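You operate a simulated robot arm through the tools that you are given. There is no shell and no other tool. Be economical: measure what you need, move in short steps, check, and stop when the job is done.

You run a simulated two-armed robot. Do the job below in one go: nothing can be reset, and whatever is moved stays where it is left.

## Task
Pick up the grey-rim yellow cone with one hand, pass it to the other hand and put it on the green bench. Set down upright: grey-rim yellow cone.

Only the result counts: the job must be done as asked and must still hold three seconds after the hand-in. Knocking over, shifting, dropping, spilling or breaking anything else fails it.

## Robot
Two 6-joint arms with two-finger parallel grippers on one trunk, on a base that drives. Base frame: it is fixed to the floor where the robot stands at the start and does not move with it; the origin is under the middle of the robot, x ahead of it, y to its left, z up; the surface under the hand at the start is at about z = 840. Lengths are in mm, angles in rad, forces in N, time in s.
The left shoulder is at the start at [60, 187, 1172], the right one opposite. With the tool pointing down near the work surface each hand reaches from about 220 to 620 mm from the robot's upright axis, wherever it stands, measured 20 degrees to its own side. Places, roughly: green bench [600, 1200, 800]. Payload 1.57 kg a hand.
The TCP of each hand is the grasp point between the finger pads, 30 mm short of the fingertips. In the tool frame z runs along the fingers and y along their closing line. The gripper opens to 110 mm. The fingers are 24 mm wide and 12 mm thick; the gripper's body (48 by 112 mm) begins 78 mm behind the TCP.
Orientation is told as [roll, pitch, yaw] about the base's x, y, z axes, in that order, counted from this pose: with the fingers straight down and closing along the base's y, the tool's x points along the base's -x, its y along +y and its z along -z.

## Interface
- The arms move only by the tool step_arm. It takes "left_moves", "right_moves" or both (then of equal length, played together; a hand with none holds still); each is a list of rows, each a list of 7 numbers: the shift along the tool's x, y, z in mm, then the turn, a rotation vector about the tool's x, y, z in rad, then the opening, from 0 (shut) to 1 (fully open). In form: [[x, y, z, wx, wy, wz, jaw], ...]. A call has 1 to 8 rows; each row shifts and turns the commanded pose from where the row before left it, along the tool's axes as they then stand. A row lasts 0.2 s, in which the tool goes at most 50 mm and 0.15 rad; a call with a longer step from one row to the next is refused whole, and so is a gripper value outside its range. Where a pose cannot be reached the arm comes as near as it can. A force on the tool above 40 N (or 10 N above the force at the start of the call, whichever is more), or a blocked arm, ends the call early, and 0.2 s more pass. The fingers move at their own pace (about 153 mm/s each) and stop on an object; they squeeze with about 27 N. The grip force told is the motor's: it shows also when the fingers shut on nothing. Time passes only in rows, and 0.2 s behind the last, so rows that do not move let the fingers close. The reply holds the time, the measured pose of the TCP, the force on the tool along the base axes, the opening and the grip force, in the units named above and with some noise, with the torque about the TCP (base axes, N m) and any sound that the robot's microphone picked up, and new pictures: "pictures" is both (left out), scene, wrist or none (wrist: the cameras of the hands that moved).
- Cameras (640 x 400 px; columns grow to the right, rows downward): "scene" is now at [11.7, 26, 1711.2]; the picture's right is [0.34, -0.94, 0.00], its down [-0.73, -0.27, -0.63] and it looks along [0.59, 0.22, -0.78] (base axes); focal length 260 px, centre (320, 200). "left" rides on the left gripper at [70, -16, -141] in its tool frame; the picture's right is [0.23, 0.97, 0.00], its down [-0.85, 0.20, -0.48] and it looks along [-0.47, 0.11, 0.88] (tool axes); focal length 222 px, centre (320, 200). "right" rides on the right gripper at [70, 16, -141] in its tool frame; the picture's right is [-0.23, 0.97, 0.00], its down [-0.86, -0.20, -0.48] and it looks along [-0.47, -0.11, 0.88] (tool axes); focal length 222 px, centre (320, 200). There is no depth. A picture from a camera that has moved, and an enlarged one, comes with that camera's place and axes in the base frame and with its lens.
- move_column(by): slides the trunk up (or, below 0, down) by that many mm; the arms and the scene camera ride with it, the base frame stays. It gives what a move gives, with no picture.
- drive_base(legs): drives the robot by 1 to 6 legs, each [ahead, left, turn to the left] in mm, mm and rad, along the robot's own axes; the way and the turn of a leg run together, so that a leg with both is an arc; at most 1500 mm and 3.142 rad a leg. The arms and the cameras ride along, it lands a little off, and it stops where it bumps. It gives what a move gives, and a new picture of the scene camera.
- head_to(pan, tilt): turns the head with the scene camera to pan (to the left, within 1.501 rad either way) and tilt (down, from -0.506 to 1.204), counted from straight ahead of the robot. It gives what a move gives, and a new picture of the scene camera.
- inspect(camera, box): a new picture of the part [left, top, right, bottom] of that camera's present view, enlarged. No time passes.
- job_done(): hands the job in; it is judged then, once.

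Work in short steps. Places have to be worked out from the pictures, the camera data and where the tool is seen: move nearer, look again, correct. Check each grasp and each placing, and mend what went wrong. You have 120 turns and 260 pictures in all, those below and enlarged ones among them. Open the grippers and draw the arms clear of the work before you hand the job in, unless the task says otherwise; then end with one line.

The tools are called after "Request:" by a JSON object that holds its "name" and its "arguments". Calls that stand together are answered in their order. step_arm: Moves the arms, as the interface text tells. Its arguments: {"type":"object","properties":{"left_moves":{"type":"array"},"right_moves":{"type":"array"},"pictures":{"type":"string","enum":["both","scene","wrist","none"]}},"required":[]} The other tools are called the same way: move_column (by) slides the trunk up or down; drive_base (legs) drives the base; head_to (pan, tilt) turns the head that bears the scene camera; inspect (camera, box) takes an enlarged picture of a part of a camera's view; job_done () hands the job in.

At the start:

```text
clock: 0.0
left_eef_pos: [401.0, 242.1, 1098.3]
left_tcp_rot: [0.0, 0.0, 0.0]
left_force: [0.3, -0.2, 0.5]
left_wrist_torque: [0.0, 0.01, 0.0]
left_opening: 109.8
left_gripper_force: 0.0
right_eef_pos: [419.2, -106.9, 1077.9]
right_tcp_rot: [0.0, 0.001, 0.0]
right_force: [0.2, 1.3, -0.3]
right_wrist_torque: [-0.05, 0.03, 0.0]
right_opening: 110.2
right_gripper_force: 0.1
trunk travel left (down, up): [-800.0, 190.0]
robot x, y, heading: [3.3, -0.5, -0.002]
head pan, tilt: [0.351, 0.894]
```

scene: 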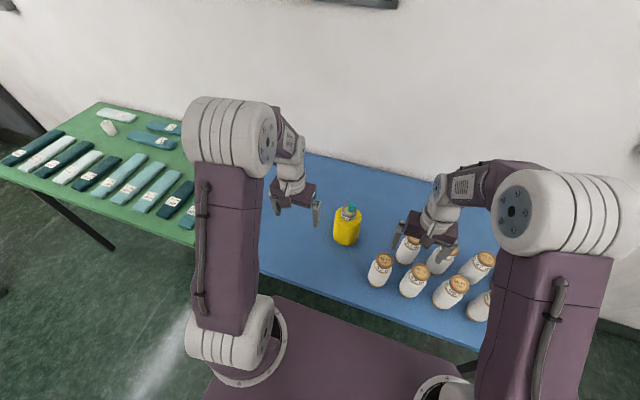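
right: 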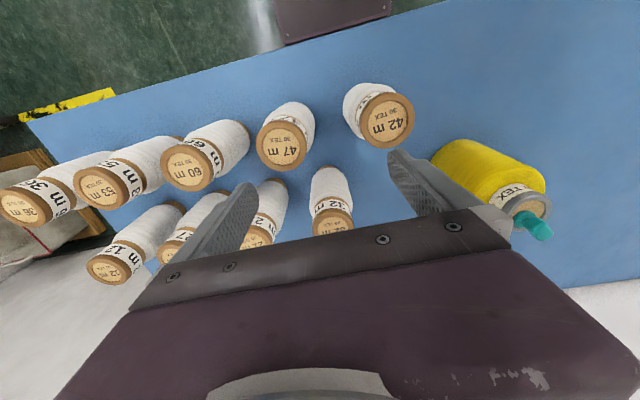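
left: 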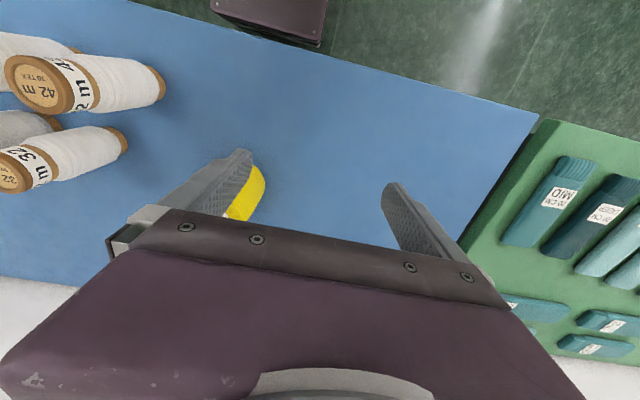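

The yellow cone stands on the blue bench near (520, 105). I'll enlarge it and the green bench for a better look.

Request:
{"name": "inspect", "arguments": {"camera": "scene", "box": [290, 170, 410, 270]}}

Request:
{"name": "inspect", "arguments": {"camera": "scene", "box": [0, 90, 240, 240]}}

Request:
{"name": "inspect", "arguments": {"camera": "right", "box": [400, 110, 600, 260]}}

```text
4.00 times, centred on (350, 220) of scene
camera zoom: at [11.7, 26.0, 1711.2], right [0.34, -0.94, 0.0], down [-0.73, -0.27, -0.63], along [0.59, 0.22, -0.78], focal length 1039 px, centre (200, 120)
```

zoom: 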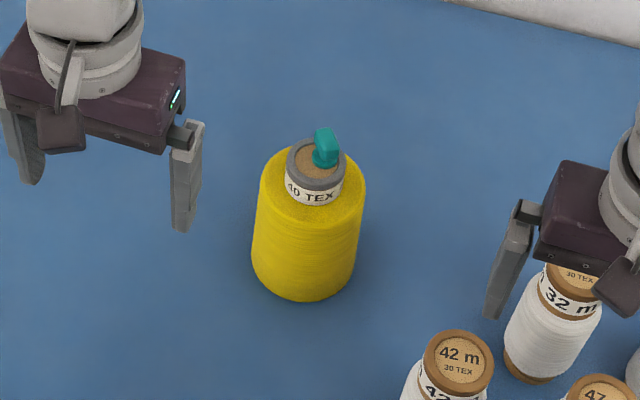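

```text
2.67 times, centred on (120, 165) of scene
camera zoom: at [11.7, 26.0, 1711.2], right [0.34, -0.94, 0.0], down [-0.73, -0.27, -0.63], along [0.59, 0.22, -0.78], focal length 693 px, centre (853, 293)
```

zoom: 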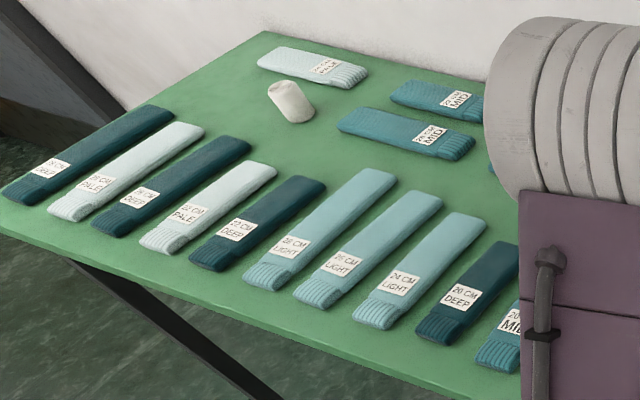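

```text
2.67 times, centred on (500, 185) of right
camera zoom: at [349.5, -90.1, 1219.7], right [0.23, 0.97, 0.0], down [0.86, -0.2, 0.48], along [0.47, -0.11, -0.88], focal length 592 px, centre (-160, 240)
```

zoom: 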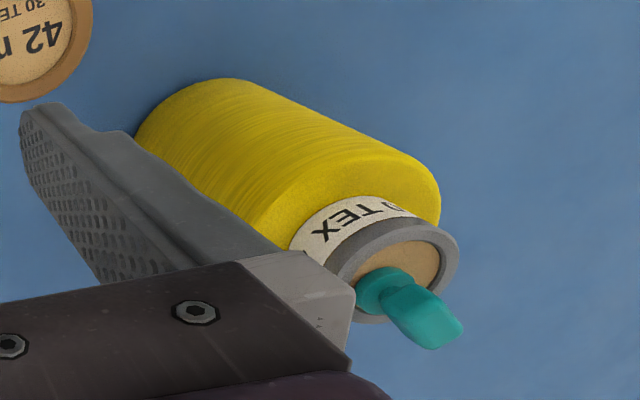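

Triangulating the rim from two cameras puts the cone's axis at about (534, 115). Its top is at z≈1000, and the body is about 95 mm across. Plan: the left hand grips the body from the side (yaw -30°, tipped 60° forward). The right hand then takes the neck from above. First I reorient the left hand in place.

Request:
{"name": "step_arm", "arguments": {"left_moves": [[0, 0, 0, 0, 0, 0.131, 1], [0, 0, 0, 0, 0, 0.131, 1], [0, 0, 0, 0, 0, 0.131, 1], [0, 0, 0, 0, 0, 0.131, 1], [0, 0, 0, 0, -0.1496, 0, 1], [0, 0, 0, 0, -0.1496, 0, 1], [0, 0, 0, 0, -0.1496, 0, 1], [0, 0, 0, 0, -0.1496, 0, 1]], "pictures": "none"}}

Request:
{"name": "step_arm", "arguments": {"left_moves": [[0, 0, 0, 0, -0.1496, 0, 1], [0, 0, 0, 0, -0.1496, 0, 1], [0, 0, 0, 0, -0.1496, 0, 1], [0, 0, 0, 0, 0, 0, 1]]}}

```text
clock: 1.8
left_eef_pos: [400.7, 243.5, 1097.0]
left_tcp_rot: [-0.001, -0.598, -0.521]
left_force: [-0.1, -0.3, 0.4]
left_wrist_torque: [-0.03, 0.04, -0.01]
left_opening: 109.9
left_gripper_force: 0.1
right_eef_pos: [419.5, -106.7, 1078.7]
right_tcp_rot: [0.0, 0.0, -0.001]
right_force: [0.3, -1.1, 0.6]
right_wrist_torque: [0.0, 0.0, -0.02]
right_opening: 109.9
right_gripper_force: 0.0
trunk travel left (down, up): [-800.0, 190.0]
robot x, y, heading: [-1.7, -1.7, -0.002]
head pan, tilt: [0.351, 0.894]
```

```text
clock: 2.8
left_eef_pos: [416.8, 257.4, 1122.5]
left_tcp_rot: [-0.01, -1.045, -0.519]
left_force: [-0.6, 0.1, 0.3]
left_wrist_torque: [0.01, 0.02, -0.02]
left_opening: 109.9
left_gripper_force: 0.0
left hand out of reach, approached as far as the arm can: row 2, 3
right_eef_pos: [419.6, -106.4, 1077.4]
right_tcp_rot: [0.001, 0.002, 0.0]
right_force: [-0.4, 0.5, -0.7]
right_wrist_torque: [0.02, -0.02, 0.0]
right_opening: 110.2
right_gripper_force: 0.0
trunk travel left (down, up): [-800.0, 190.0]
robot x, y, heading: [-2.4, -0.3, 0.002]
head pan, tilt: [0.351, 0.894]
camera scene: at [11.7, 25.6, 1711.2], right [0.34, -0.94, 0.0], down [-0.73, -0.27, -0.63], along [0.59, 0.22, -0.78], focal length 260 px, centre (320, 200)
camera left: at [272.3, 322.8, 1132.1], right [0.39, 0.9, -0.2], down [0.12, 0.17, 0.98], along [0.91, -0.41, -0.04], focal length 222 px, centre (320, 200)
```

scene: 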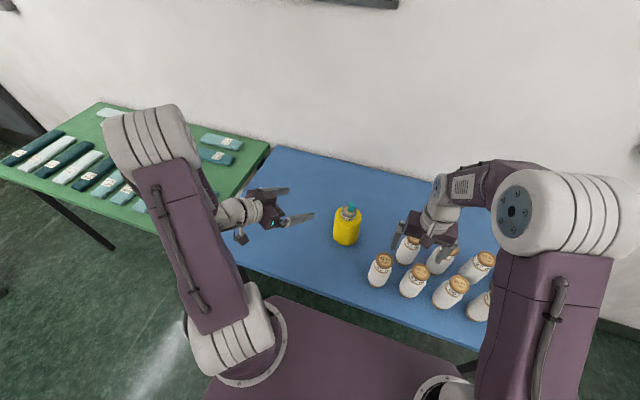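
left: 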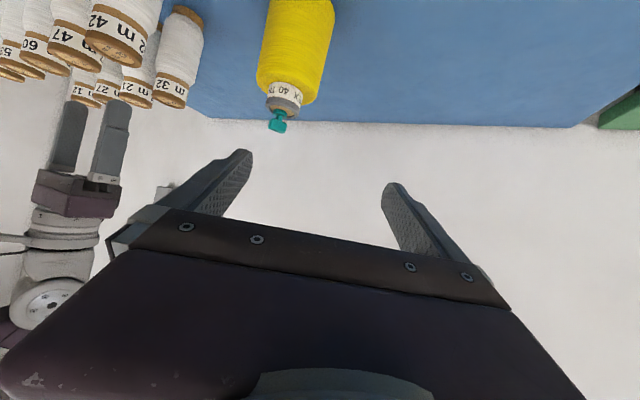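

The arm is too folded at this distance, so I back the base 150 mm for comfortable reach.

Request:
{"name": "drive_base", "arguments": {"legs": [[-150, 0, 0]]}}

```text
clock: 4.2
left_eef_pos: [268.8, 256.9, 1120.9]
left_tcp_rot: [-0.013, -1.04, -0.518]
left_force: [-0.4, -0.6, 0.2]
left_wrist_torque: [-0.01, -0.01, 0.02]
left_opening: 110.1
left_gripper_force: 0.0
right_eef_pos: [270.2, -106.6, 1077.2]
right_tcp_rot: [0.0, 0.003, -0.003]
right_force: [-0.7, -0.2, -0.2]
right_wrist_torque: [0.0, -0.03, 0.01]
right_opening: 110.0
right_gripper_force: 0.0
trunk travel left (down, up): [-800.0, 190.0]
robot x, y, heading: [-153.3, -0.4, -0.002]
head pan, tilt: [0.351, 0.894]
camera scene: at [-135.8, 26.2, 1711.2], right [0.34, -0.94, 0.0], down [-0.73, -0.27, -0.62], along [0.59, 0.21, -0.78], focal length 260 px, centre (320, 200)
```

scene: 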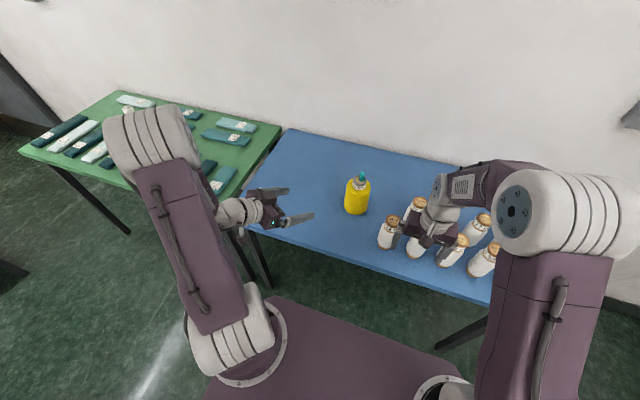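

Moving the left hand to a standoff about 180 mm behind the cone along the approach line.

Request:
{"name": "step_arm", "arguments": {"left_moves": [[5.6, 1.9, 36.7, 0, 0, 0, 1], [5.6, 1.9, 36.7, 0, 0, 0, 1], [5.6, 1.9, 36.7, 0, 0, 0, 1], [5.6, 1.9, 36.7, 0, 0, 0, 1], [5.6, 1.9, 36.7, 0, 0, 0, 1], [0, 0, 0, 0, 0, 0, 1]]}}

```text
clock: 5.6
left_eef_pos: [405.7, 200.0, 1016.1]
left_tcp_rot: [-0.009, -1.047, -0.523]
left_force: [-0.8, 0.3, 0.2]
left_wrist_torque: [0.03, 0.0, -0.02]
left_opening: 110.2
left_gripper_force: 0.0
left hand out of reach, approached as far as the arm can: row 1, 2, 3
right_eef_pos: [267.0, -107.6, 1077.7]
right_tcp_rot: [0.002, -0.002, -0.003]
right_force: [-0.2, -0.2, -0.4]
right_wrist_torque: [0.03, 0.0, -0.03]
right_opening: 110.0
right_gripper_force: 0.1
trunk travel left (down, up): [-800.0, 190.0]
robot x, y, heading: [-151.4, 3.4, -0.001]
head pan, tilt: [0.351, 0.894]
camera scene: at [-140.8, 26.4, 1711.2], right [0.34, -0.94, 0.0], down [-0.73, -0.27, -0.63], along [0.59, 0.21, -0.78], focal length 260 px, centre (320, 200)
camera left: at [260.9, 265.2, 1027.1], right [0.39, 0.9, -0.2], down [0.12, 0.17, 0.98], along [0.91, -0.41, -0.04], focal length 222 px, centre (320, 200)
```

scene: 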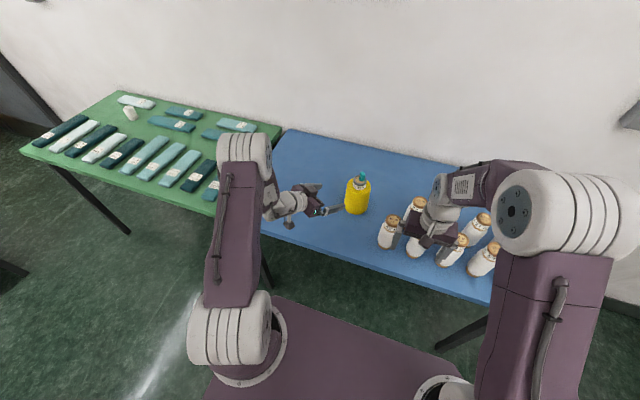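
left: 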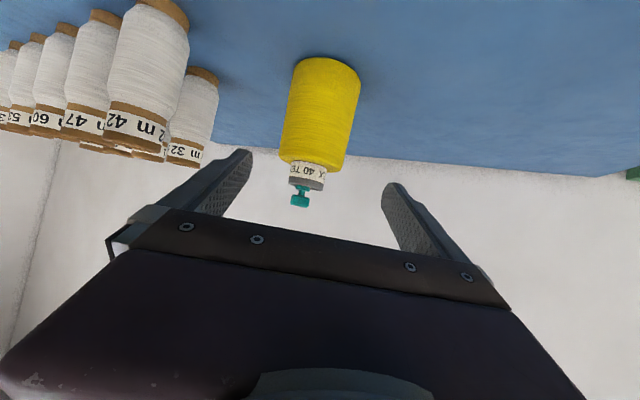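

The left wrist camera now sees the cone whole. I enlarge it to measure the axis and diameter.

Request:
{"name": "inspect", "arguments": {"camera": "left", "box": [240, 40, 400, 220]}}

Request:
{"name": "inspect", "arguments": {"camera": "scene", "box": [300, 150, 420, 230]}}

```text
2.22 times, centred on (320, 130) of left
camera zoom: at [260.9, 265.2, 1027.1], right [0.39, 0.9, -0.2], down [0.12, 0.17, 0.98], along [0.91, -0.41, -0.04], focal length 494 px, centre (320, 356)
```

zoom: 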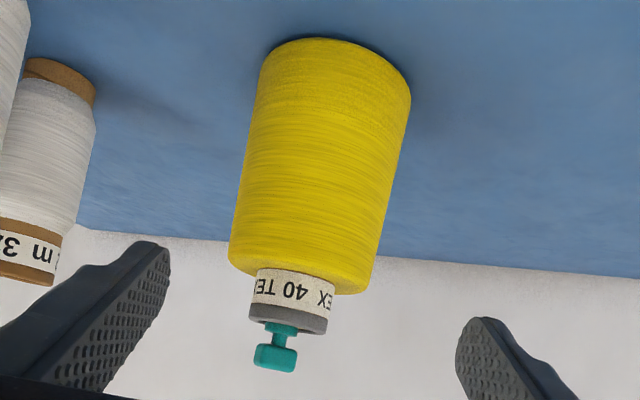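

```text
5.00 times, centred on (360, 190) of scene
camera zoom: at [-140.8, 26.4, 1711.2], right [0.34, -0.94, 0.0], down [-0.73, -0.27, -0.63], along [0.59, 0.21, -0.78], focal length 1299 px, centre (120, 250)
```

zoom: 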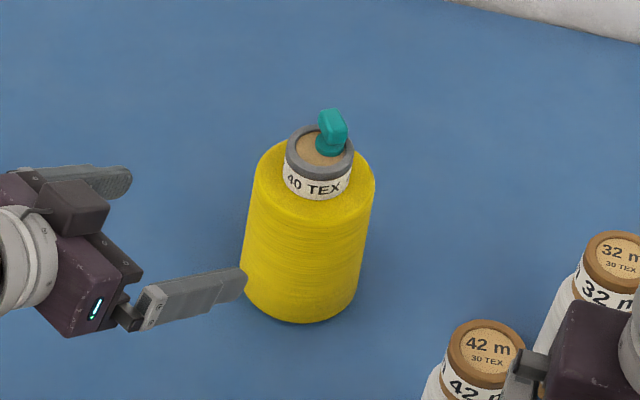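

From the left camera, the axis is at (534, 115). The base is at z≈841, the shoulder ≈967 and the rim ≈997. The body is about 92 mm wide at the grip height. I correct sideways and close in partway.

Request:
{"name": "step_arm", "arguments": {"left_moves": [[5.3, -4.7, 20, 0, 0, 0, 1], [5.3, -4.8, 20, 0, 0, 0, 1], [0, 0, 20, 0, 0, 0, 1], [0, 0, 20, 0, 0, 0, 1], [0, 0, 0, 0, 0, 0, 1]]}}

Request:
{"name": "inspect", "arguments": {"camera": "left", "box": [160, 0, 480, 240]}}

```text
clock: 6.8
left_eef_pos: [455.4, 159.0, 966.8]
left_tcp_rot: [-0.012, -1.043, -0.518]
left_force: [0.0, 0.5, -0.1]
left_wrist_torque: [0.03, -0.01, -0.02]
left_opening: 109.9
left_gripper_force: 0.0
right_eef_pos: [268.7, -107.8, 1077.7]
right_tcp_rot: [0.0, 0.0, -0.003]
right_force: [-1.4, 0.1, 0.9]
right_wrist_torque: [-0.01, 0.0, -0.02]
right_opening: 110.0
right_gripper_force: 0.1
trunk travel left (down, up): [-800.0, 190.0]
robot x, y, heading: [-150.7, 0.9, -0.006]
head pan, tilt: [0.351, 0.894]
camera scene: at [-139.8, 26.4, 1711.2], right [0.34, -0.94, 0.0], down [-0.73, -0.27, -0.63], along [0.59, 0.21, -0.78], focal length 260 px, centre (320, 200)
camera left: at [311.5, 224.4, 977.4], right [0.39, 0.9, -0.2], down [0.12, 0.17, 0.98], along [0.91, -0.41, -0.04], focal length 222 px, centre (320, 200)
```

scene: 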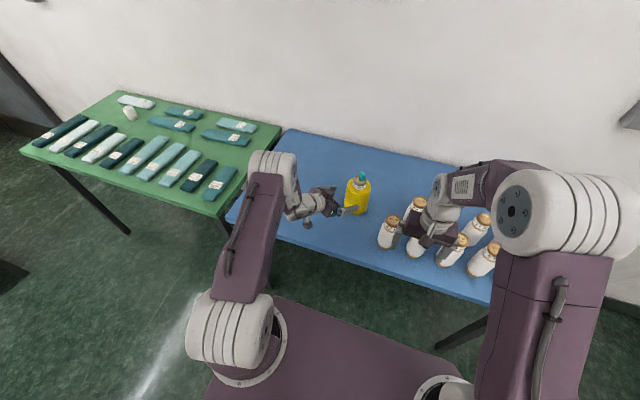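
left: 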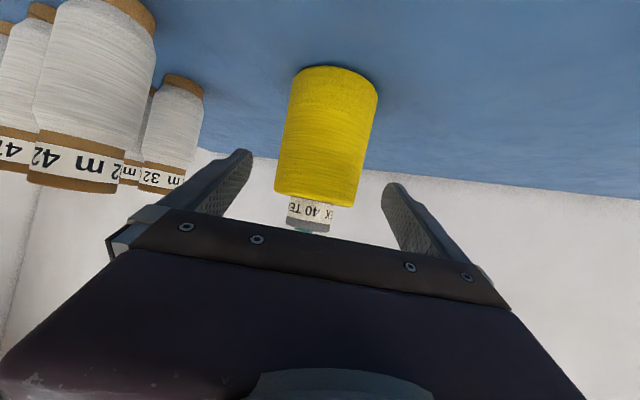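

```text
1.67 times, centred on (320, 120) of left
camera zoom: at [311.5, 224.4, 977.4], right [0.39, 0.9, -0.2], down [0.12, 0.17, 0.98], along [0.91, -0.41, -0.04], focal length 370 px, centre (320, 333)
```

zoom: 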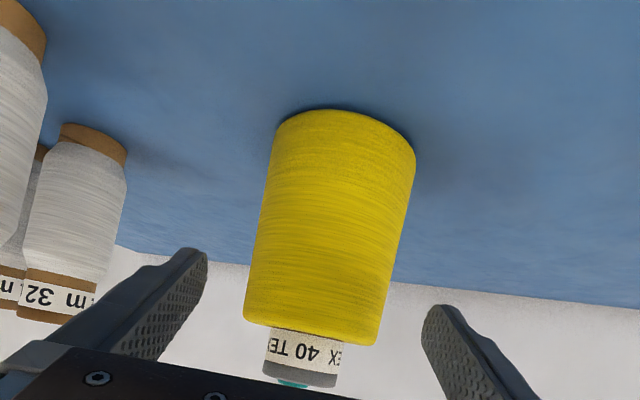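

The lateral error is about 1–2 mm. I advance the remaining 104 mm around the body with the jaw open.

Request:
{"name": "step_arm", "arguments": {"left_moves": [[0, 1.5, 20, 0, 0, 0, 1], [0, 0, 20, 0, 0, 0, 1], [0, 0, 20, 0, 0, 0, 1], [0, 0, 20, 0, 0, 0, 1], [0, 0, 20, 0, 0, 0, 1], [0, 0, 4, 0, 0, 0, 1]]}}

Request:
{"name": "inspect", "arguments": {"camera": "scene", "box": [300, 150, 420, 230]}}

```text
clock: 8.2
left_eef_pos: [533.8, 114.6, 913.7]
left_tcp_rot: [-0.009, -1.043, -0.521]
left_force: [0.7, -0.2, -0.3]
left_wrist_torque: [0.02, 0.04, 0.02]
left_opening: 110.0
left_gripper_force: 0.1
right_eef_pos: [268.5, -107.2, 1078.6]
right_tcp_rot: [-0.001, -0.001, -0.001]
right_force: [0.0, -0.5, 0.1]
right_wrist_torque: [-0.01, 0.0, -0.02]
right_opening: 110.0
right_gripper_force: 0.0
trunk travel left (down, up): [-800.0, 190.0]
robot x, y, heading: [-149.9, -0.4, -0.006]
head pan, tilt: [0.351, 0.894]
camera scene: at [-139.4, 26.3, 1711.2], right [0.34, -0.94, 0.0], down [-0.73, -0.27, -0.63], along [0.59, 0.21, -0.78], focal length 260 px, centre (320, 200)
camera left: at [390.4, 180.3, 925.2], right [0.39, 0.9, -0.2], down [0.12, 0.17, 0.98], along [0.91, -0.41, -0.04], focal length 222 px, centre (320, 200)
```

scene: 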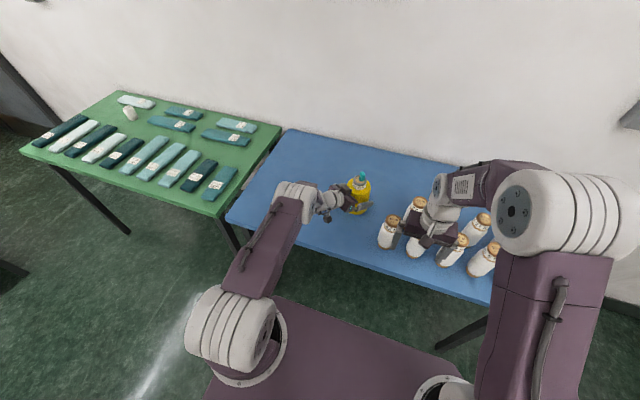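
left: 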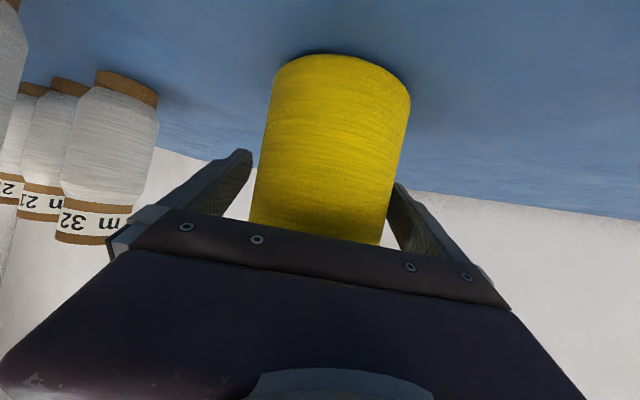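

```text
5.00 times, centred on (360, 190) of scene
camera zoom: at [-139.4, 26.3, 1711.2], right [0.34, -0.94, 0.0], down [-0.73, -0.27, -0.63], along [0.59, 0.21, -0.78], focal length 1299 px, centre (120, 250)
```

zoom: 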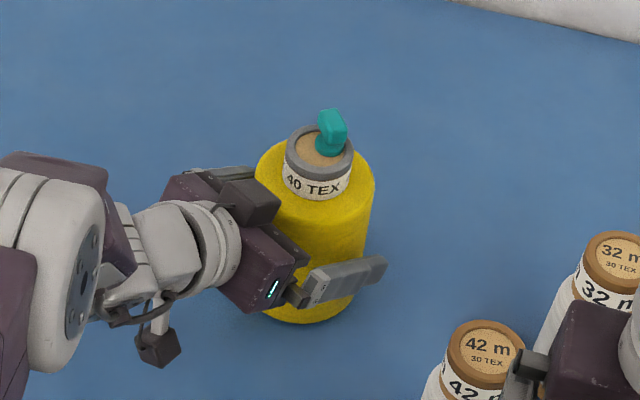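

The hand is around the body with no contact. Now I close the fingers.

Request:
{"name": "step_arm", "arguments": {"left_moves": [[0, 0, 0, 0, 0, 0, 0.7], [0, 0, 0, 0, 0, 0, 0.4], [0, 0, 0, 0, 0, 0, 0], [0, 0, 0, 0, 0, 0, 0]], "pictures": "none"}}

```text
clock: 9.2
left_eef_pos: [533.8, 114.6, 914.7]
left_tcp_rot: [-0.011, -1.044, -0.52]
left_force: [0.8, 0.9, 1.6]
left_wrist_torque: [-0.05, 0.02, -0.02]
left_opening: 95.6
left_gripper_force: 26.9
right_eef_pos: [268.3, -107.4, 1077.3]
right_tcp_rot: [0.0, 0.0, -0.004]
right_force: [-0.7, 0.5, 0.4]
right_wrist_torque: [0.03, 0.01, 0.01]
right_opening: 109.9
right_gripper_force: 0.1
trunk travel left (down, up): [-800.0, 190.0]
robot x, y, heading: [-151.8, 3.7, -0.007]
head pan, tilt: [0.351, 0.894]
```

Gripped at 95.6 mm with 27 N. I lift straight up by 60 mm and check.

Request:
{"name": "step_arm", "arguments": {"left_moves": [[-8.7, 0, -5, 0, 0, 0, 0], [-17.3, 0, -10, 0, 0, 0, 0], [-17.3, 0, -10, 0, 0, 0, 0], [-8.7, 0, -5, 0, 0, 0, 0], [0, 0, 0, 0, 0, 0, 0]]}}

Request:
{"name": "inspect", "arguments": {"camera": "scene", "box": [300, 150, 420, 230]}}

```text
clock: 10.4
left_eef_pos: [534.2, 114.8, 975.3]
left_tcp_rot: [-0.01, -1.043, -0.52]
left_force: [0.0, -0.3, -2.9]
left_wrist_torque: [0.05, 0.02, 0.03]
left_opening: 95.7
left_gripper_force: 27.3
right_eef_pos: [268.7, -107.8, 1078.7]
right_tcp_rot: [0.0, -0.001, -0.002]
right_force: [0.0, -1.6, -0.5]
right_wrist_torque: [0.02, -0.03, -0.01]
right_opening: 110.0
right_gripper_force: 0.0
trunk travel left (down, up): [-800.0, 190.0]
robot x, y, heading: [-150.3, 2.2, -0.002]
head pan, tilt: [0.351, 0.894]
camera scene: at [-138.6, 26.3, 1711.2], right [0.34, -0.94, 0.0], down [-0.73, -0.27, -0.63], along [0.59, 0.21, -0.78], focal length 260 px, centre (320, 200)
camera left: at [391.0, 180.7, 985.0], right [0.39, 0.9, -0.2], down [0.12, 0.17, 0.98], along [0.91, -0.41, -0.04], focal length 222 px, centre (320, 200)
```

scene: 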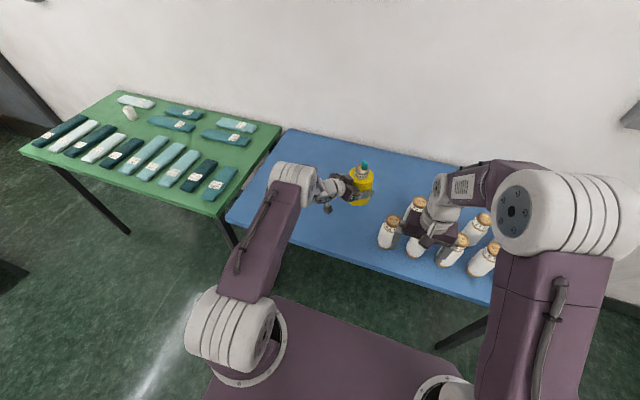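
left: 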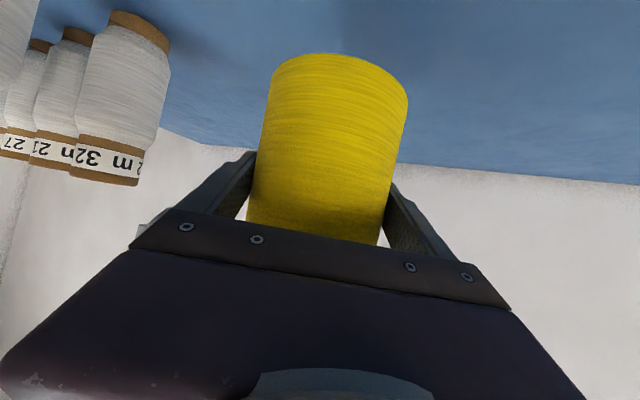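

```text
5.00 times, centred on (360, 190) of scene
camera zoom: at [-138.6, 26.3, 1711.2], right [0.34, -0.94, 0.0], down [-0.73, -0.27, -0.63], along [0.59, 0.21, -0.78], focal length 1299 px, centre (120, 250)
```

zoom: 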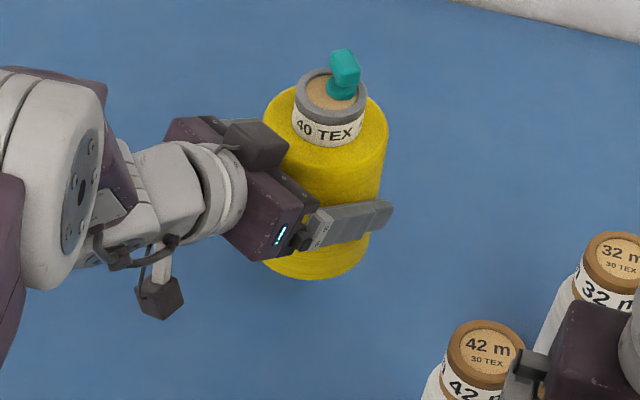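

The cone is held upright and the force suggests about 0.3 kg. I raise it another 80 mm, then back away from the bench so that the pass happens over open floor.

Request:
{"name": "step_arm", "arguments": {"left_moves": [[-17.3, 0, -10, 0, 0, 0, 0], [-17.3, 0, -10, 0, 0, 0, 0], [-17.3, 0, -10, 0, 0, 0, 0], [-17.3, 0, -10, 0, 0, 0, 0], [0, 0, 0, 0, 0, 0, 0]], "pictures": "none"}}

Request:
{"name": "drive_base", "arguments": {"legs": [[-400, 0, 0]]}}

```text
clock: 11.6
left_eef_pos: [536.1, 116.0, 1053.4]
left_tcp_rot: [-0.011, -1.044, -0.517]
left_force: [0.5, -0.7, -3.2]
left_wrist_torque: [0.02, 0.03, 0.01]
left_opening: 95.8
left_gripper_force: 26.8
right_eef_pos: [268.1, -107.8, 1078.2]
right_tcp_rot: [0.0, -0.001, -0.002]
right_force: [0.4, 0.3, 1.0]
right_wrist_torque: [0.01, -0.03, 0.03]
right_opening: 110.1
right_gripper_force: 0.1
trunk travel left (down, up): [-800.0, 190.0]
robot x, y, heading: [-152.4, 1.7, 0.001]
head pan, tilt: [0.351, 0.894]
```

```text
clock: 14.1
left_eef_pos: [137.0, 115.5, 1052.7]
left_tcp_rot: [-0.011, -1.042, -0.519]
left_force: [0.2, 0.0, -3.1]
left_wrist_torque: [-0.02, 0.06, 0.01]
left_opening: 96.0
left_gripper_force: 27.4
right_eef_pos: [-127.8, -106.7, 1077.3]
right_tcp_rot: [0.0, 0.002, -0.004]
right_force: [0.1, 0.9, -0.8]
right_wrist_torque: [-0.03, -0.03, 0.01]
right_opening: 110.0
right_gripper_force: 0.1
trunk travel left (down, up): [-800.0, 190.0]
robot x, y, heading: [-553.2, -3.4, -0.003]
head pan, tilt: [0.351, 0.894]
camera scene: at [-535.6, 27.4, 1711.2], right [0.34, -0.94, 0.0], down [-0.73, -0.27, -0.63], along [0.59, 0.21, -0.78], focal length 260 px, centre (320, 200)
```

scene: 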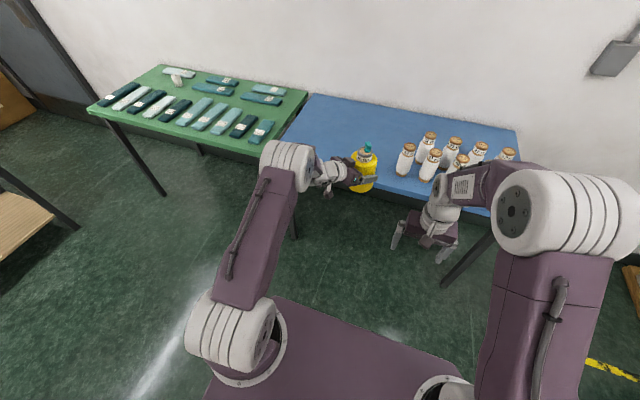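

Clear of the benches. I bring the cone toward the middle with the left hand while raising the right hand above it.

Request:
{"name": "step_arm", "arguments": {"left_moves": [[0, 0, 0, 0, 0, 0, 0], [7.2, -34.9, -12.5, 0, 0, 0, 0], [7.2, -34.9, -12.5, 0, 0, 0, 0], [7.2, -34.9, -12.5, 0, 0, 0, 0], [7.2, -34.9, -12.5, 0, 0, 0, 0], [7.2, -34.9, -12.5, 0, 0, 0, 0], [0, 0, 0, 0, 0, 0, 0]], "right_moves": [[0, 0, -40, 0, 0, 0, 1], [0, 0, -40, 0, 0, 0, 1], [0, 0, -40, 0, 0, 0, 1], [0, 0, -35, 0, 0, 0, 1], [0, 0, 0, 0, 0, 0, 1], [0, 0, 0, 0, 0, 0, 1], [0, 0, 0, 0, 0, 0, 1]]}}

```text
clock: 15.7
left_eef_pos: [10.5, 5.4, 1068.9]
left_tcp_rot: [-0.055, -1.036, -0.491]
left_force: [0.2, 0.7, -3.1]
left_wrist_torque: [-0.01, 0.0, -0.05]
left_opening: 95.7
left_gripper_force: 27.0
left hand out of reach, approached as far as the arm can: row 5, 6
right_eef_pos: [-129.2, -106.4, 1232.7]
right_tcp_rot: [0.0, 0.0, -0.004]
right_force: [1.4, 0.4, -0.1]
right_wrist_torque: [-0.02, -0.01, 0.0]
right_opening: 109.9
right_gripper_force: 0.0
trunk travel left (down, up): [-800.0, 190.0]
robot x, y, heading: [-549.9, 2.1, -0.001]
head pan, tilt: [0.351, 0.894]
camera scene: at [-537.2, 27.8, 1711.2], right [0.34, -0.94, 0.0], down [-0.73, -0.27, -0.63], along [0.59, 0.21, -0.78], focal length 260 px, centre (320, 200)
camera right: at [-199.1, -89.7, 1374.3], right [0.23, 0.97, 0.0], down [0.85, -0.2, 0.48], along [0.47, -0.11, -0.88], focal length 222 px, centre (320, 200)
camera left: at [-132.7, 73.2, 1080.8], right [0.4, 0.89, -0.22], down [0.14, 0.18, 0.97], along [0.91, -0.42, -0.05], focal length 222 px, centre (320, 200)
```

scene: 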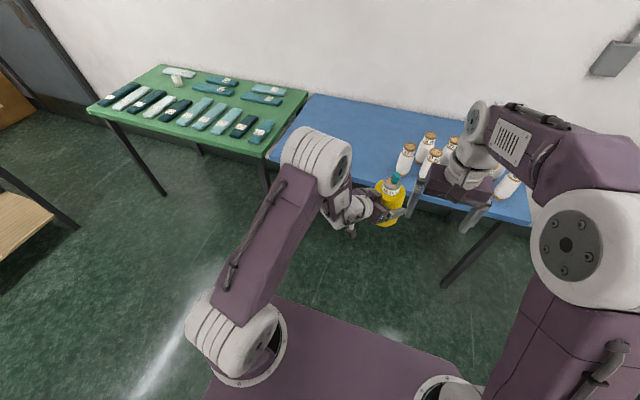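
right: 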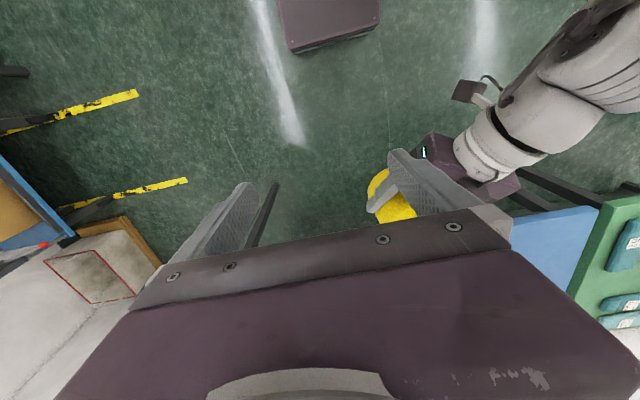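
left: 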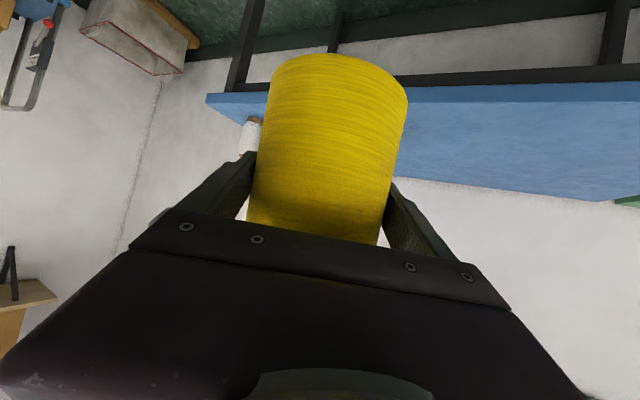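

The left hand hit its reach limit and twisted slightly. I shift it a bit forward to recover the orientation.

Request:
{"name": "step_arm", "arguments": {"left_moves": [[-10.8, 12.5, 18.8, 0, 0, 0, 0], [-6.5, 7.5, 11.3, 0, 0, 0, 0], [0, 0, 0, 0, 0, 0, 0]], "pictures": "none"}}

```text
clock: 16.5
left_eef_pos: [51.0, 6.5, 1068.6]
left_tcp_rot: [-0.009, -1.043, -0.523]
left_force: [-0.2, -0.7, -2.7]
left_wrist_torque: [0.03, 0.03, 0.0]
left_opening: 95.6
left_gripper_force: 26.9
right_eef_pos: [-129.4, -107.7, 1232.7]
right_tcp_rot: [-0.001, -0.001, -0.004]
right_force: [-0.7, -0.6, -0.3]
right_wrist_torque: [0.01, 0.0, -0.01]
right_opening: 110.1
right_gripper_force: 0.0
trunk travel left (down, up): [-800.0, 190.0]
robot x, y, heading: [-547.1, -0.0, -0.001]
head pan, tilt: [0.351, 0.894]
```

That is rather far for the right hand. I lower the cone and bring it closer and to the right, where both arms reach comfortably.

Request:
{"name": "step_arm", "arguments": {"left_moves": [[30, 0, 17, 0, 0, 0, 0], [30, 0, 17, 0, 0, 0, 0], [24, -25, 5, 0, 0, 0, 0], [22, -31, 7, 0, 0, 0, 0], [22.4, -31.1, 7.5, 0, 0, 0, 0], [0, 0, 0, 0, 0, 0, 0]]}}

```text
clock: 17.9
left_eef_pos: [51.8, -53.9, 942.1]
left_tcp_rot: [-0.075, -1.037, -0.484]
left_force: [-0.5, 0.2, -2.9]
left_wrist_torque: [-0.03, -0.02, 0.0]
left_opening: 95.7
left_gripper_force: 26.6
left hand out of reach, approached as far as the arm can: row 3, 4, 5
right_eef_pos: [-129.9, -106.2, 1233.8]
right_tcp_rot: [0.0, 0.0, -0.004]
right_force: [1.1, -0.1, 0.1]
right_wrist_torque: [-0.01, -0.04, -0.02]
right_opening: 110.1
right_gripper_force: 0.0
trunk travel left (down, up): [-800.0, 190.0]
robot x, y, heading: [-548.7, 4.7, -0.004]
head pan, tilt: [0.351, 0.894]
camera scene: at [-537.8, 28.4, 1711.2], right [0.34, -0.94, 0.0], down [-0.73, -0.27, -0.63], along [0.59, 0.21, -0.78], focal length 260 px, centre (320, 200)
camera left: at [-90.3, 14.2, 953.6], right [0.4, 0.88, -0.23], down [0.14, 0.19, 0.97], along [0.9, -0.43, -0.05], focal length 222 px, centre (320, 200)
```

scene: 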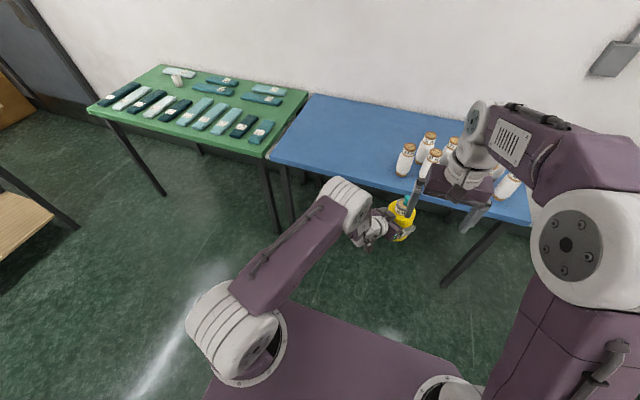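
left: 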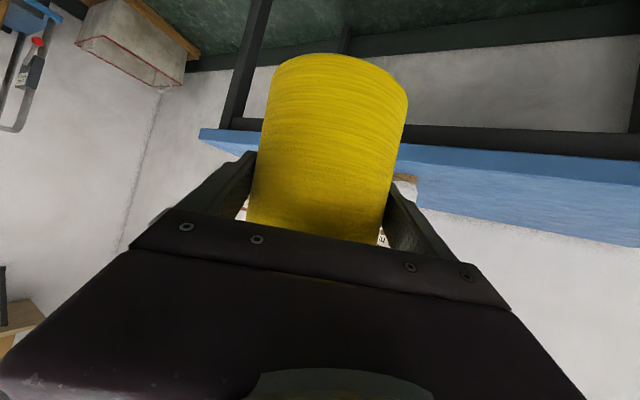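

Lower is worse for the left wrist, so I'll work higher. First I test whether the right hand can hover over (46, -60) while the cone is still low.

Request:
{"name": "step_arm", "arguments": {"right_moves": [[-35, 9.4, 0, 0, 0, 0, 0.75], [-35, 9.4, 0, 0, 0, 0, 0.75], [-35, 9.4, 0, 0, 0, 0, 0.75], [-35, 9.4, 0, 0, 0, 0, 0.75], [-35, 9.4, 0, 0, 0, 0, 0.75], [0, 0, 0, 0, 0, 0, 0.75]]}}

```text
clock: 19.3
left_eef_pos: [52.9, -54.8, 940.9]
left_tcp_rot: [-0.075, -1.035, -0.485]
left_force: [0.3, -0.4, -3.0]
left_wrist_torque: [-0.01, -0.03, 0.02]
left_opening: 96.0
left_gripper_force: 27.2
right_eef_pos: [1.4, -71.3, 1221.1]
right_tcp_rot: [0.001, 0.002, -0.004]
right_force: [0.5, -0.7, -0.5]
right_wrist_torque: [-0.02, 0.0, 0.02]
right_opening: 82.4
right_gripper_force: 0.1
right hand out of reach, approached as far as the arm can: row 4, 5
trunk travel left (down, up): [-800.0, 190.0]
robot x, y, heading: [-548.1, -4.7, -0.004]
head pan, tilt: [0.351, 0.894]
camera scene: at [-537.2, 27.1, 1711.2], right [0.34, -0.94, 0.0], down [-0.73, -0.27, -0.63], along [0.59, 0.21, -0.78], focal length 260 px, centre (320, 200)
camera right: at [-67.9, -53.8, 1362.7], right [0.23, 0.97, 0.0], down [0.86, -0.2, 0.48], along [0.46, -0.11, -0.88], focal length 222 px, centre (320, 200)
```

scene: 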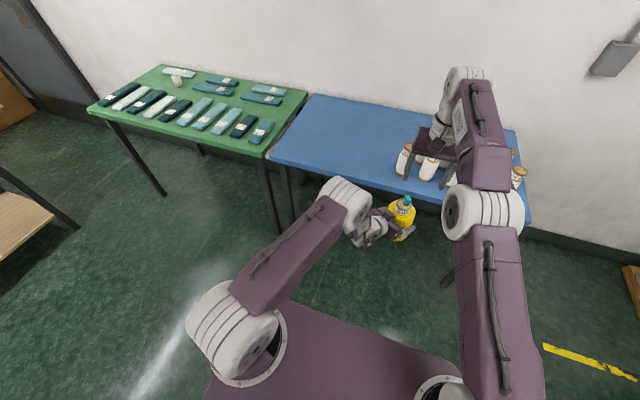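
right: 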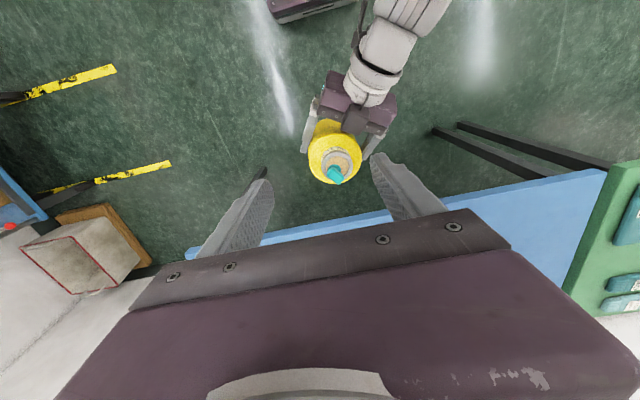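

The right hand's reach ends at about robot x=550 here, and the left wrist gains freedom when higher. I'll pass at left TCP z≈1130, closer in. First the right hand goes up and back, then the left hand rises.

Request:
{"name": "step_arm", "arguments": {"right_moves": [[18, 3, -20, 0, 0, 0, 0.75], [18, 3, -25, 0, 0, 0, 0.75], [18, 3, -25, 0, 0, 0, 0.75], [17, 2, 0, 0, 0, 0, 0.75], [0, 0, 0, 0, 0, 0, 0.75], [0, 0, 0, 0, 0, 0, 0.75], [0, 0, 0, 0, 0, 0, 0.75]], "left_moves": [[0, 0, 0, 0, 0, 0, 0], [-26, 0, -15, 0, 0, 0, 0], [-26, 0, -15, 0, 0, 0, 0], [-26, 0, -15, 0, 0, 0, 0], [-30, 0, -17.4, 0, 0, 0, 0], [-30, 0, -17.4, 0, 0, 0, 0], [-22, 0, -12.7, 0, 0, 0, 0]]}}

```text
clock: 20.9
left_eef_pos: [63.9, -50.9, 1128.5]
left_tcp_rot: [-0.009, -1.045, -0.519]
left_force: [-0.2, -0.3, -2.8]
left_wrist_torque: [0.04, -0.02, -0.01]
left_opening: 95.8
left_gripper_force: 27.0
left hand out of reach, approached as far as the arm can: row 2
right_eef_pos: [-70.3, -60.3, 1292.3]
right_tcp_rot: [0.001, 0.001, -0.004]
right_force: [-0.4, 0.4, 0.2]
right_wrist_torque: [0.0, 0.01, 0.03]
right_opening: 82.5
right_gripper_force: 0.0
trunk travel left (down, up): [-800.0, 190.0]
robot x, y, heading: [-550.9, 2.2, -0.005]
head pan, tilt: [0.351, 0.894]
camera scene: at [-538.9, 27.2, 1711.2], right [0.34, -0.94, 0.0], down [-0.73, -0.27, -0.63], along [0.59, 0.21, -0.78], focal length 260 px, centre (320, 200)
camera right: at [-140.9, -43.1, 1432.8], right [0.23, 0.97, 0.0], down [0.85, -0.2, 0.48], along [0.47, -0.11, -0.88], focal length 222 px, centre (320, 200)
camera left: at [-79.7, 14.7, 1139.4], right [0.39, 0.9, -0.2], down [0.12, 0.17, 0.98], along [0.91, -0.41, -0.04], focal length 222 px, centre (320, 200)
```

scene: 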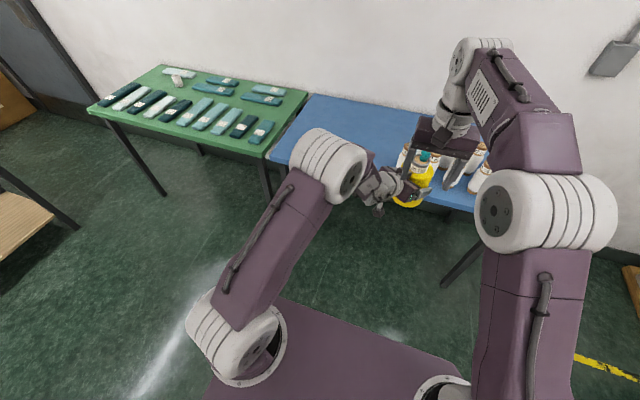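
right: 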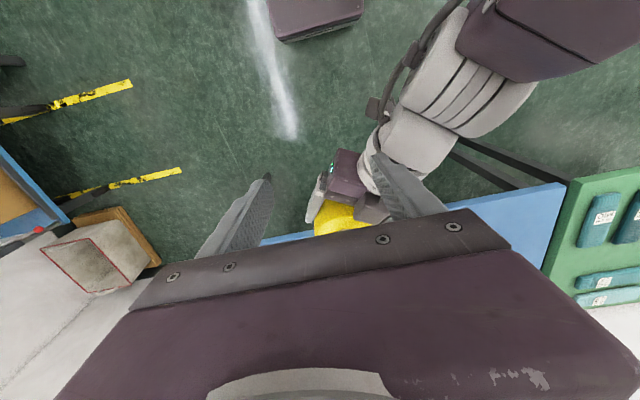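
left: 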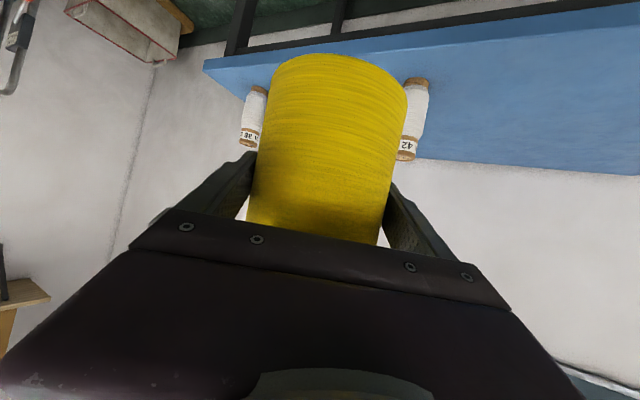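

Now I draw the cone back under the right hand, raising the right hand a further 20 mm for clearance.

Request:
{"name": "step_arm", "arguments": {"left_moves": [[0, 0, 0, 0, 0, 0, 0], [11.8, -16.2, -20.4, 0, 0, 0, 0], [11.8, -16.2, -20.4, 0, 0, 0, 0], [11.8, -16.2, -20.4, 0, 0, 0, 0], [11.8, -16.2, -20.4, 0, 0, 0, 0], [0, 0, 0, 0, 0, 0, 0]], "right_moves": [[0, 0, -20, 0, 0, 0, 0.75], [0, 0, 0, 0, 0, 0, 0.75], [0, 0, 0, 0, 0, 0, 0.75], [0, 0, 0, 0, 0, 0, 0.75], [0, 0, 0, 0, 0, 0, 0.75], [0, 0, 0, 0, 0, 0, 0.75]]}}

```text
clock: 22.3
left_eef_pos: [-25.1, -20.7, 1139.2]
left_tcp_rot: [-0.042, -1.036, -0.499]
left_force: [-0.7, 0.4, -2.8]
left_wrist_torque: [0.01, 0.0, 0.03]
left_opening: 95.8
left_gripper_force: 26.8
left hand out of reach, approached as far as the arm can: row 3, 4, 5
right_eef_pos: [-67.7, -59.2, 1311.4]
right_tcp_rot: [0.0, -0.001, -0.002]
right_force: [-0.6, -0.1, -0.9]
right_wrist_torque: [-0.02, 0.01, 0.0]
right_opening: 82.8
right_gripper_force: 0.1
trunk travel left (down, up): [-800.0, 190.0]
robot x, y, heading: [-548.0, 1.6, 0.002]
head pan, tilt: [0.351, 0.894]
camera scene: at [-537.0, 27.1, 1711.2], right [0.34, -0.94, 0.0], down [-0.73, -0.27, -0.63], along [0.59, 0.21, -0.78], focal length 260 px, centre (320, 200)
camera right: at [-138.8, -43.0, 1452.7], right [0.23, 0.97, 0.0], down [0.85, -0.2, 0.48], along [0.47, -0.11, -0.88], focal length 222 px, centre (320, 200)
camera left: at [-167.9, 45.7, 1150.7], right [0.4, 0.89, -0.22], down [0.13, 0.18, 0.97], along [0.91, -0.42, -0.05], focal length 222 px, centre (320, 200)
```

scene: 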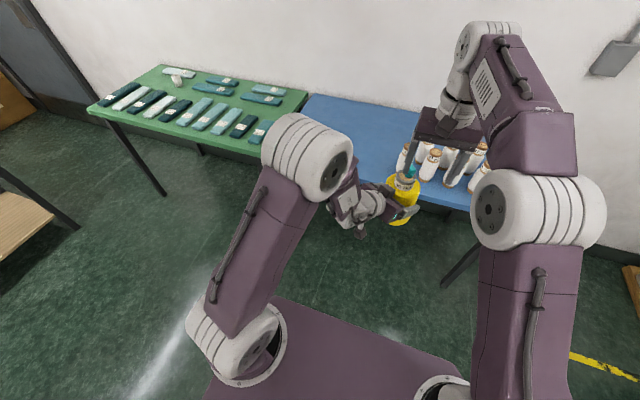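
right: 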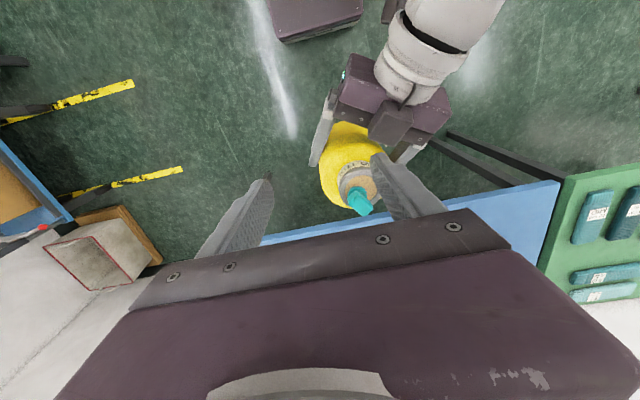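
left: 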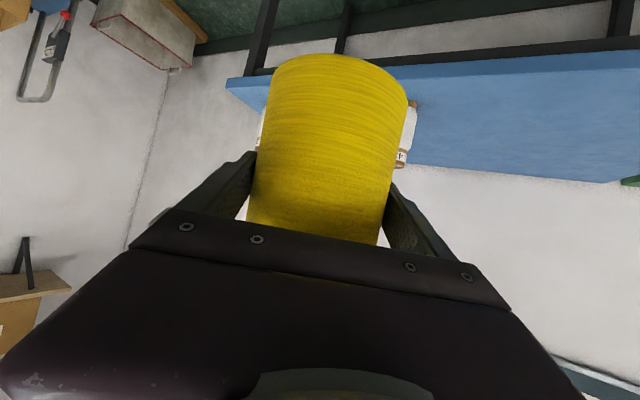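

The left hand is at its fold limit again, at robot (523, -21). I move the cone to robot (537, -85, 1110), which by my estimates both arms can reach.

Request:
{"name": "step_arm", "arguments": {"left_moves": [[1.2, -16.3, 17.3, 0, 0, 0, 0], [1.2, -16.3, 17.3, 0, 0, 0, 0], [1.2, -16.3, 17.3, 0, 0, 0, 0], [0, 0, 0, 0, 0, 0, 0]]}}

```text
clock: 23.3
left_eef_pos: [12.5, -38.0, 1118.4]
left_tcp_rot: [-0.018, -1.041, -0.528]
left_force: [-0.2, 0.5, -3.2]
left_wrist_torque: [0.0, 0.04, -0.03]
left_opening: 95.8
left_gripper_force: 27.1
left hand out of reach, approached as far as the arm can: row 1, 2, 3
right_eef_pos: [-69.5, -60.1, 1311.2]
right_tcp_rot: [0.0, 0.0, -0.003]
right_force: [0.6, 0.3, 0.2]
right_wrist_torque: [0.02, -0.02, 0.03]
right_opening: 82.5
right_gripper_force: 0.1
trunk travel left (down, up): [-800.0, 190.0]
robot x, y, heading: [-550.8, -0.8, -0.003]
head pan, tilt: [0.351, 0.894]
camera scene: at [-538.0, 27.0, 1711.2], right [0.34, -0.94, 0.0], down [-0.73, -0.27, -0.63], along [0.59, 0.21, -0.78], focal length 260 px, centre (320, 200)
camera left: at [-130.1, 29.7, 1128.6], right [0.4, 0.89, -0.2], down [0.12, 0.17, 0.98], along [0.91, -0.42, -0.04], focal length 222 px, centre (320, 200)
```

scene: 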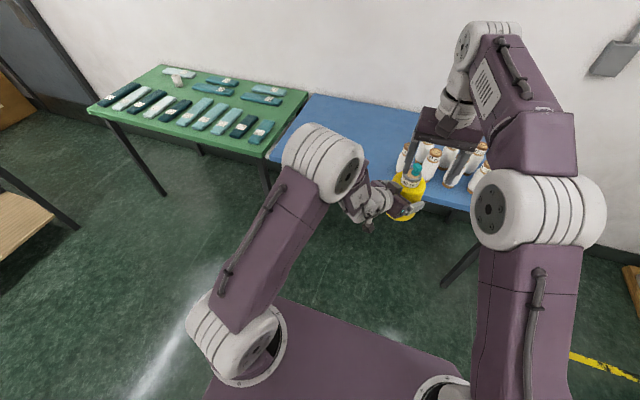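
left: 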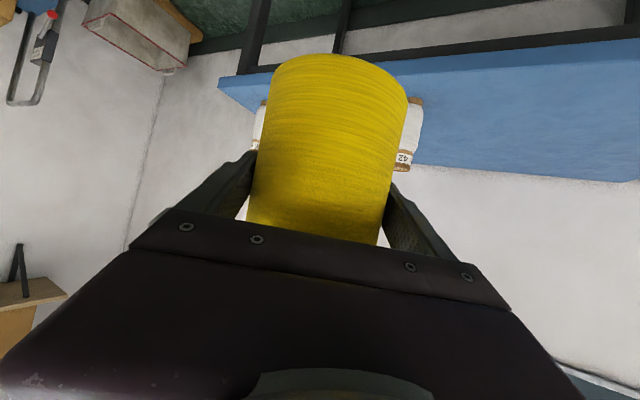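

The left arm's limit looks like a shoulder azimuth of about -22°. Yawing the left hand another -0.5 rad about the vertical keeps its wrist further left. The cone just spins about its own axis.

Request:
{"name": "step_arm", "arguments": {"left_moves": [[0, 0, 0, 0.108, 0, 0.0625, 0], [0, 0, 0, 0.108, 0, 0.0625, 0], [0, 0, 0, 0.108, 0, 0.0625, 0], [0, 0, 0, 0.108, 0, 0.0625, 0], [0, 0, 0, 0, 0, 0, 0]], "pictures": "none"}}

```text
clock: 24.5
left_eef_pos: [13.9, -38.1, 1119.0]
left_tcp_rot: [-0.011, -1.046, -1.017]
left_force: [-0.5, 0.1, -2.2]
left_wrist_torque: [0.03, -0.01, 0.03]
left_opening: 95.9
left_gripper_force: 26.7
right_eef_pos: [-69.5, -59.2, 1311.5]
right_tcp_rot: [0.0, 0.0, -0.003]
right_force: [0.4, -0.8, -1.0]
right_wrist_torque: [-0.01, 0.01, -0.03]
right_opening: 82.1
right_gripper_force: 0.0
trunk travel left (down, up): [-800.0, 190.0]
robot x, y, heading: [-547.4, 3.0, -0.004]
head pan, tilt: [0.351, 0.894]
```

Good, that pose is reached cleanly. I pull the cone in to robot (498, -60).

Request:
{"name": "step_arm", "arguments": {"left_moves": [[5.1, -22, -2.8, 0, 0, 0, 0], [5.1, -22, -2.8, 0, 0, 0, 0], [5.1, -22, -2.8, 0, 0, 0, 0], [0, 0, 0, 0, 0, 0, 0]]}}

Request:
{"name": "inspect", "arguments": {"camera": "right", "box": [260, 100, 460, 240]}}

```text
clock: 25.5
left_eef_pos: [-50.6, -60.0, 1109.5]
left_tcp_rot: [-0.013, -1.046, -1.018]
left_force: [-0.2, 0.4, -3.5]
left_wrist_torque: [0.01, 0.03, 0.03]
left_opening: 95.9
left_gripper_force: 27.3
right_eef_pos: [-67.6, -59.0, 1312.2]
right_tcp_rot: [-0.001, 0.0, -0.004]
right_force: [-0.4, -0.5, 0.7]
right_wrist_torque: [0.01, -0.01, 0.02]
right_opening: 82.6
right_gripper_force: 0.1
trunk travel left (down, up): [-800.0, 190.0]
robot x, y, heading: [-550.9, -4.0, -0.003]
head pan, tilt: [0.351, 0.894]
camera scene: at [-537.2, 27.3, 1711.2], right [0.34, -0.94, 0.0], down [-0.73, -0.27, -0.63], along [0.59, 0.21, -0.78], focal length 260 px, centre (320, 200)
camera left: at [-145.3, 66.4, 1119.9], right [0.77, 0.6, -0.2], down [0.18, 0.09, 0.98], along [0.6, -0.8, -0.04], focal length 222 px, centre (320, 200)
```

scene: 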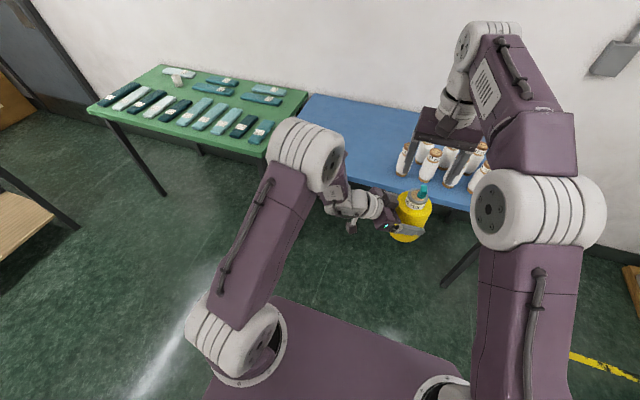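
left: 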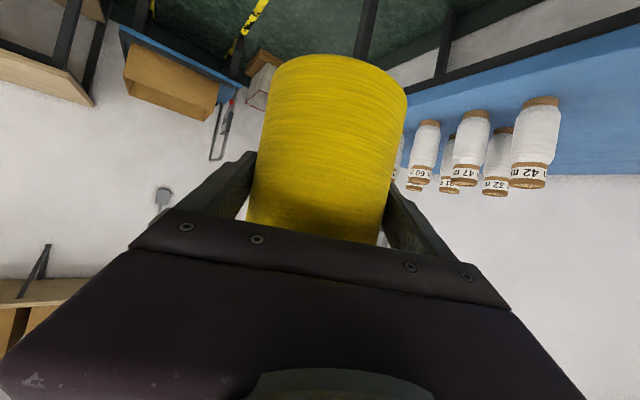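

```text
2.86 times, centred on (360, 170) of right
camera zoom: at [-139.0, -42.8, 1452.7], right [0.23, 0.97, 0.0], down [0.85, -0.2, 0.48], along [0.47, -0.11, -0.88], focal length 635 px, centre (206, 286)
```

zoom: 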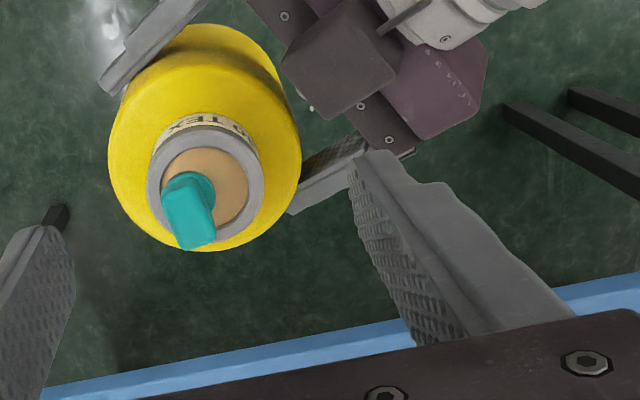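

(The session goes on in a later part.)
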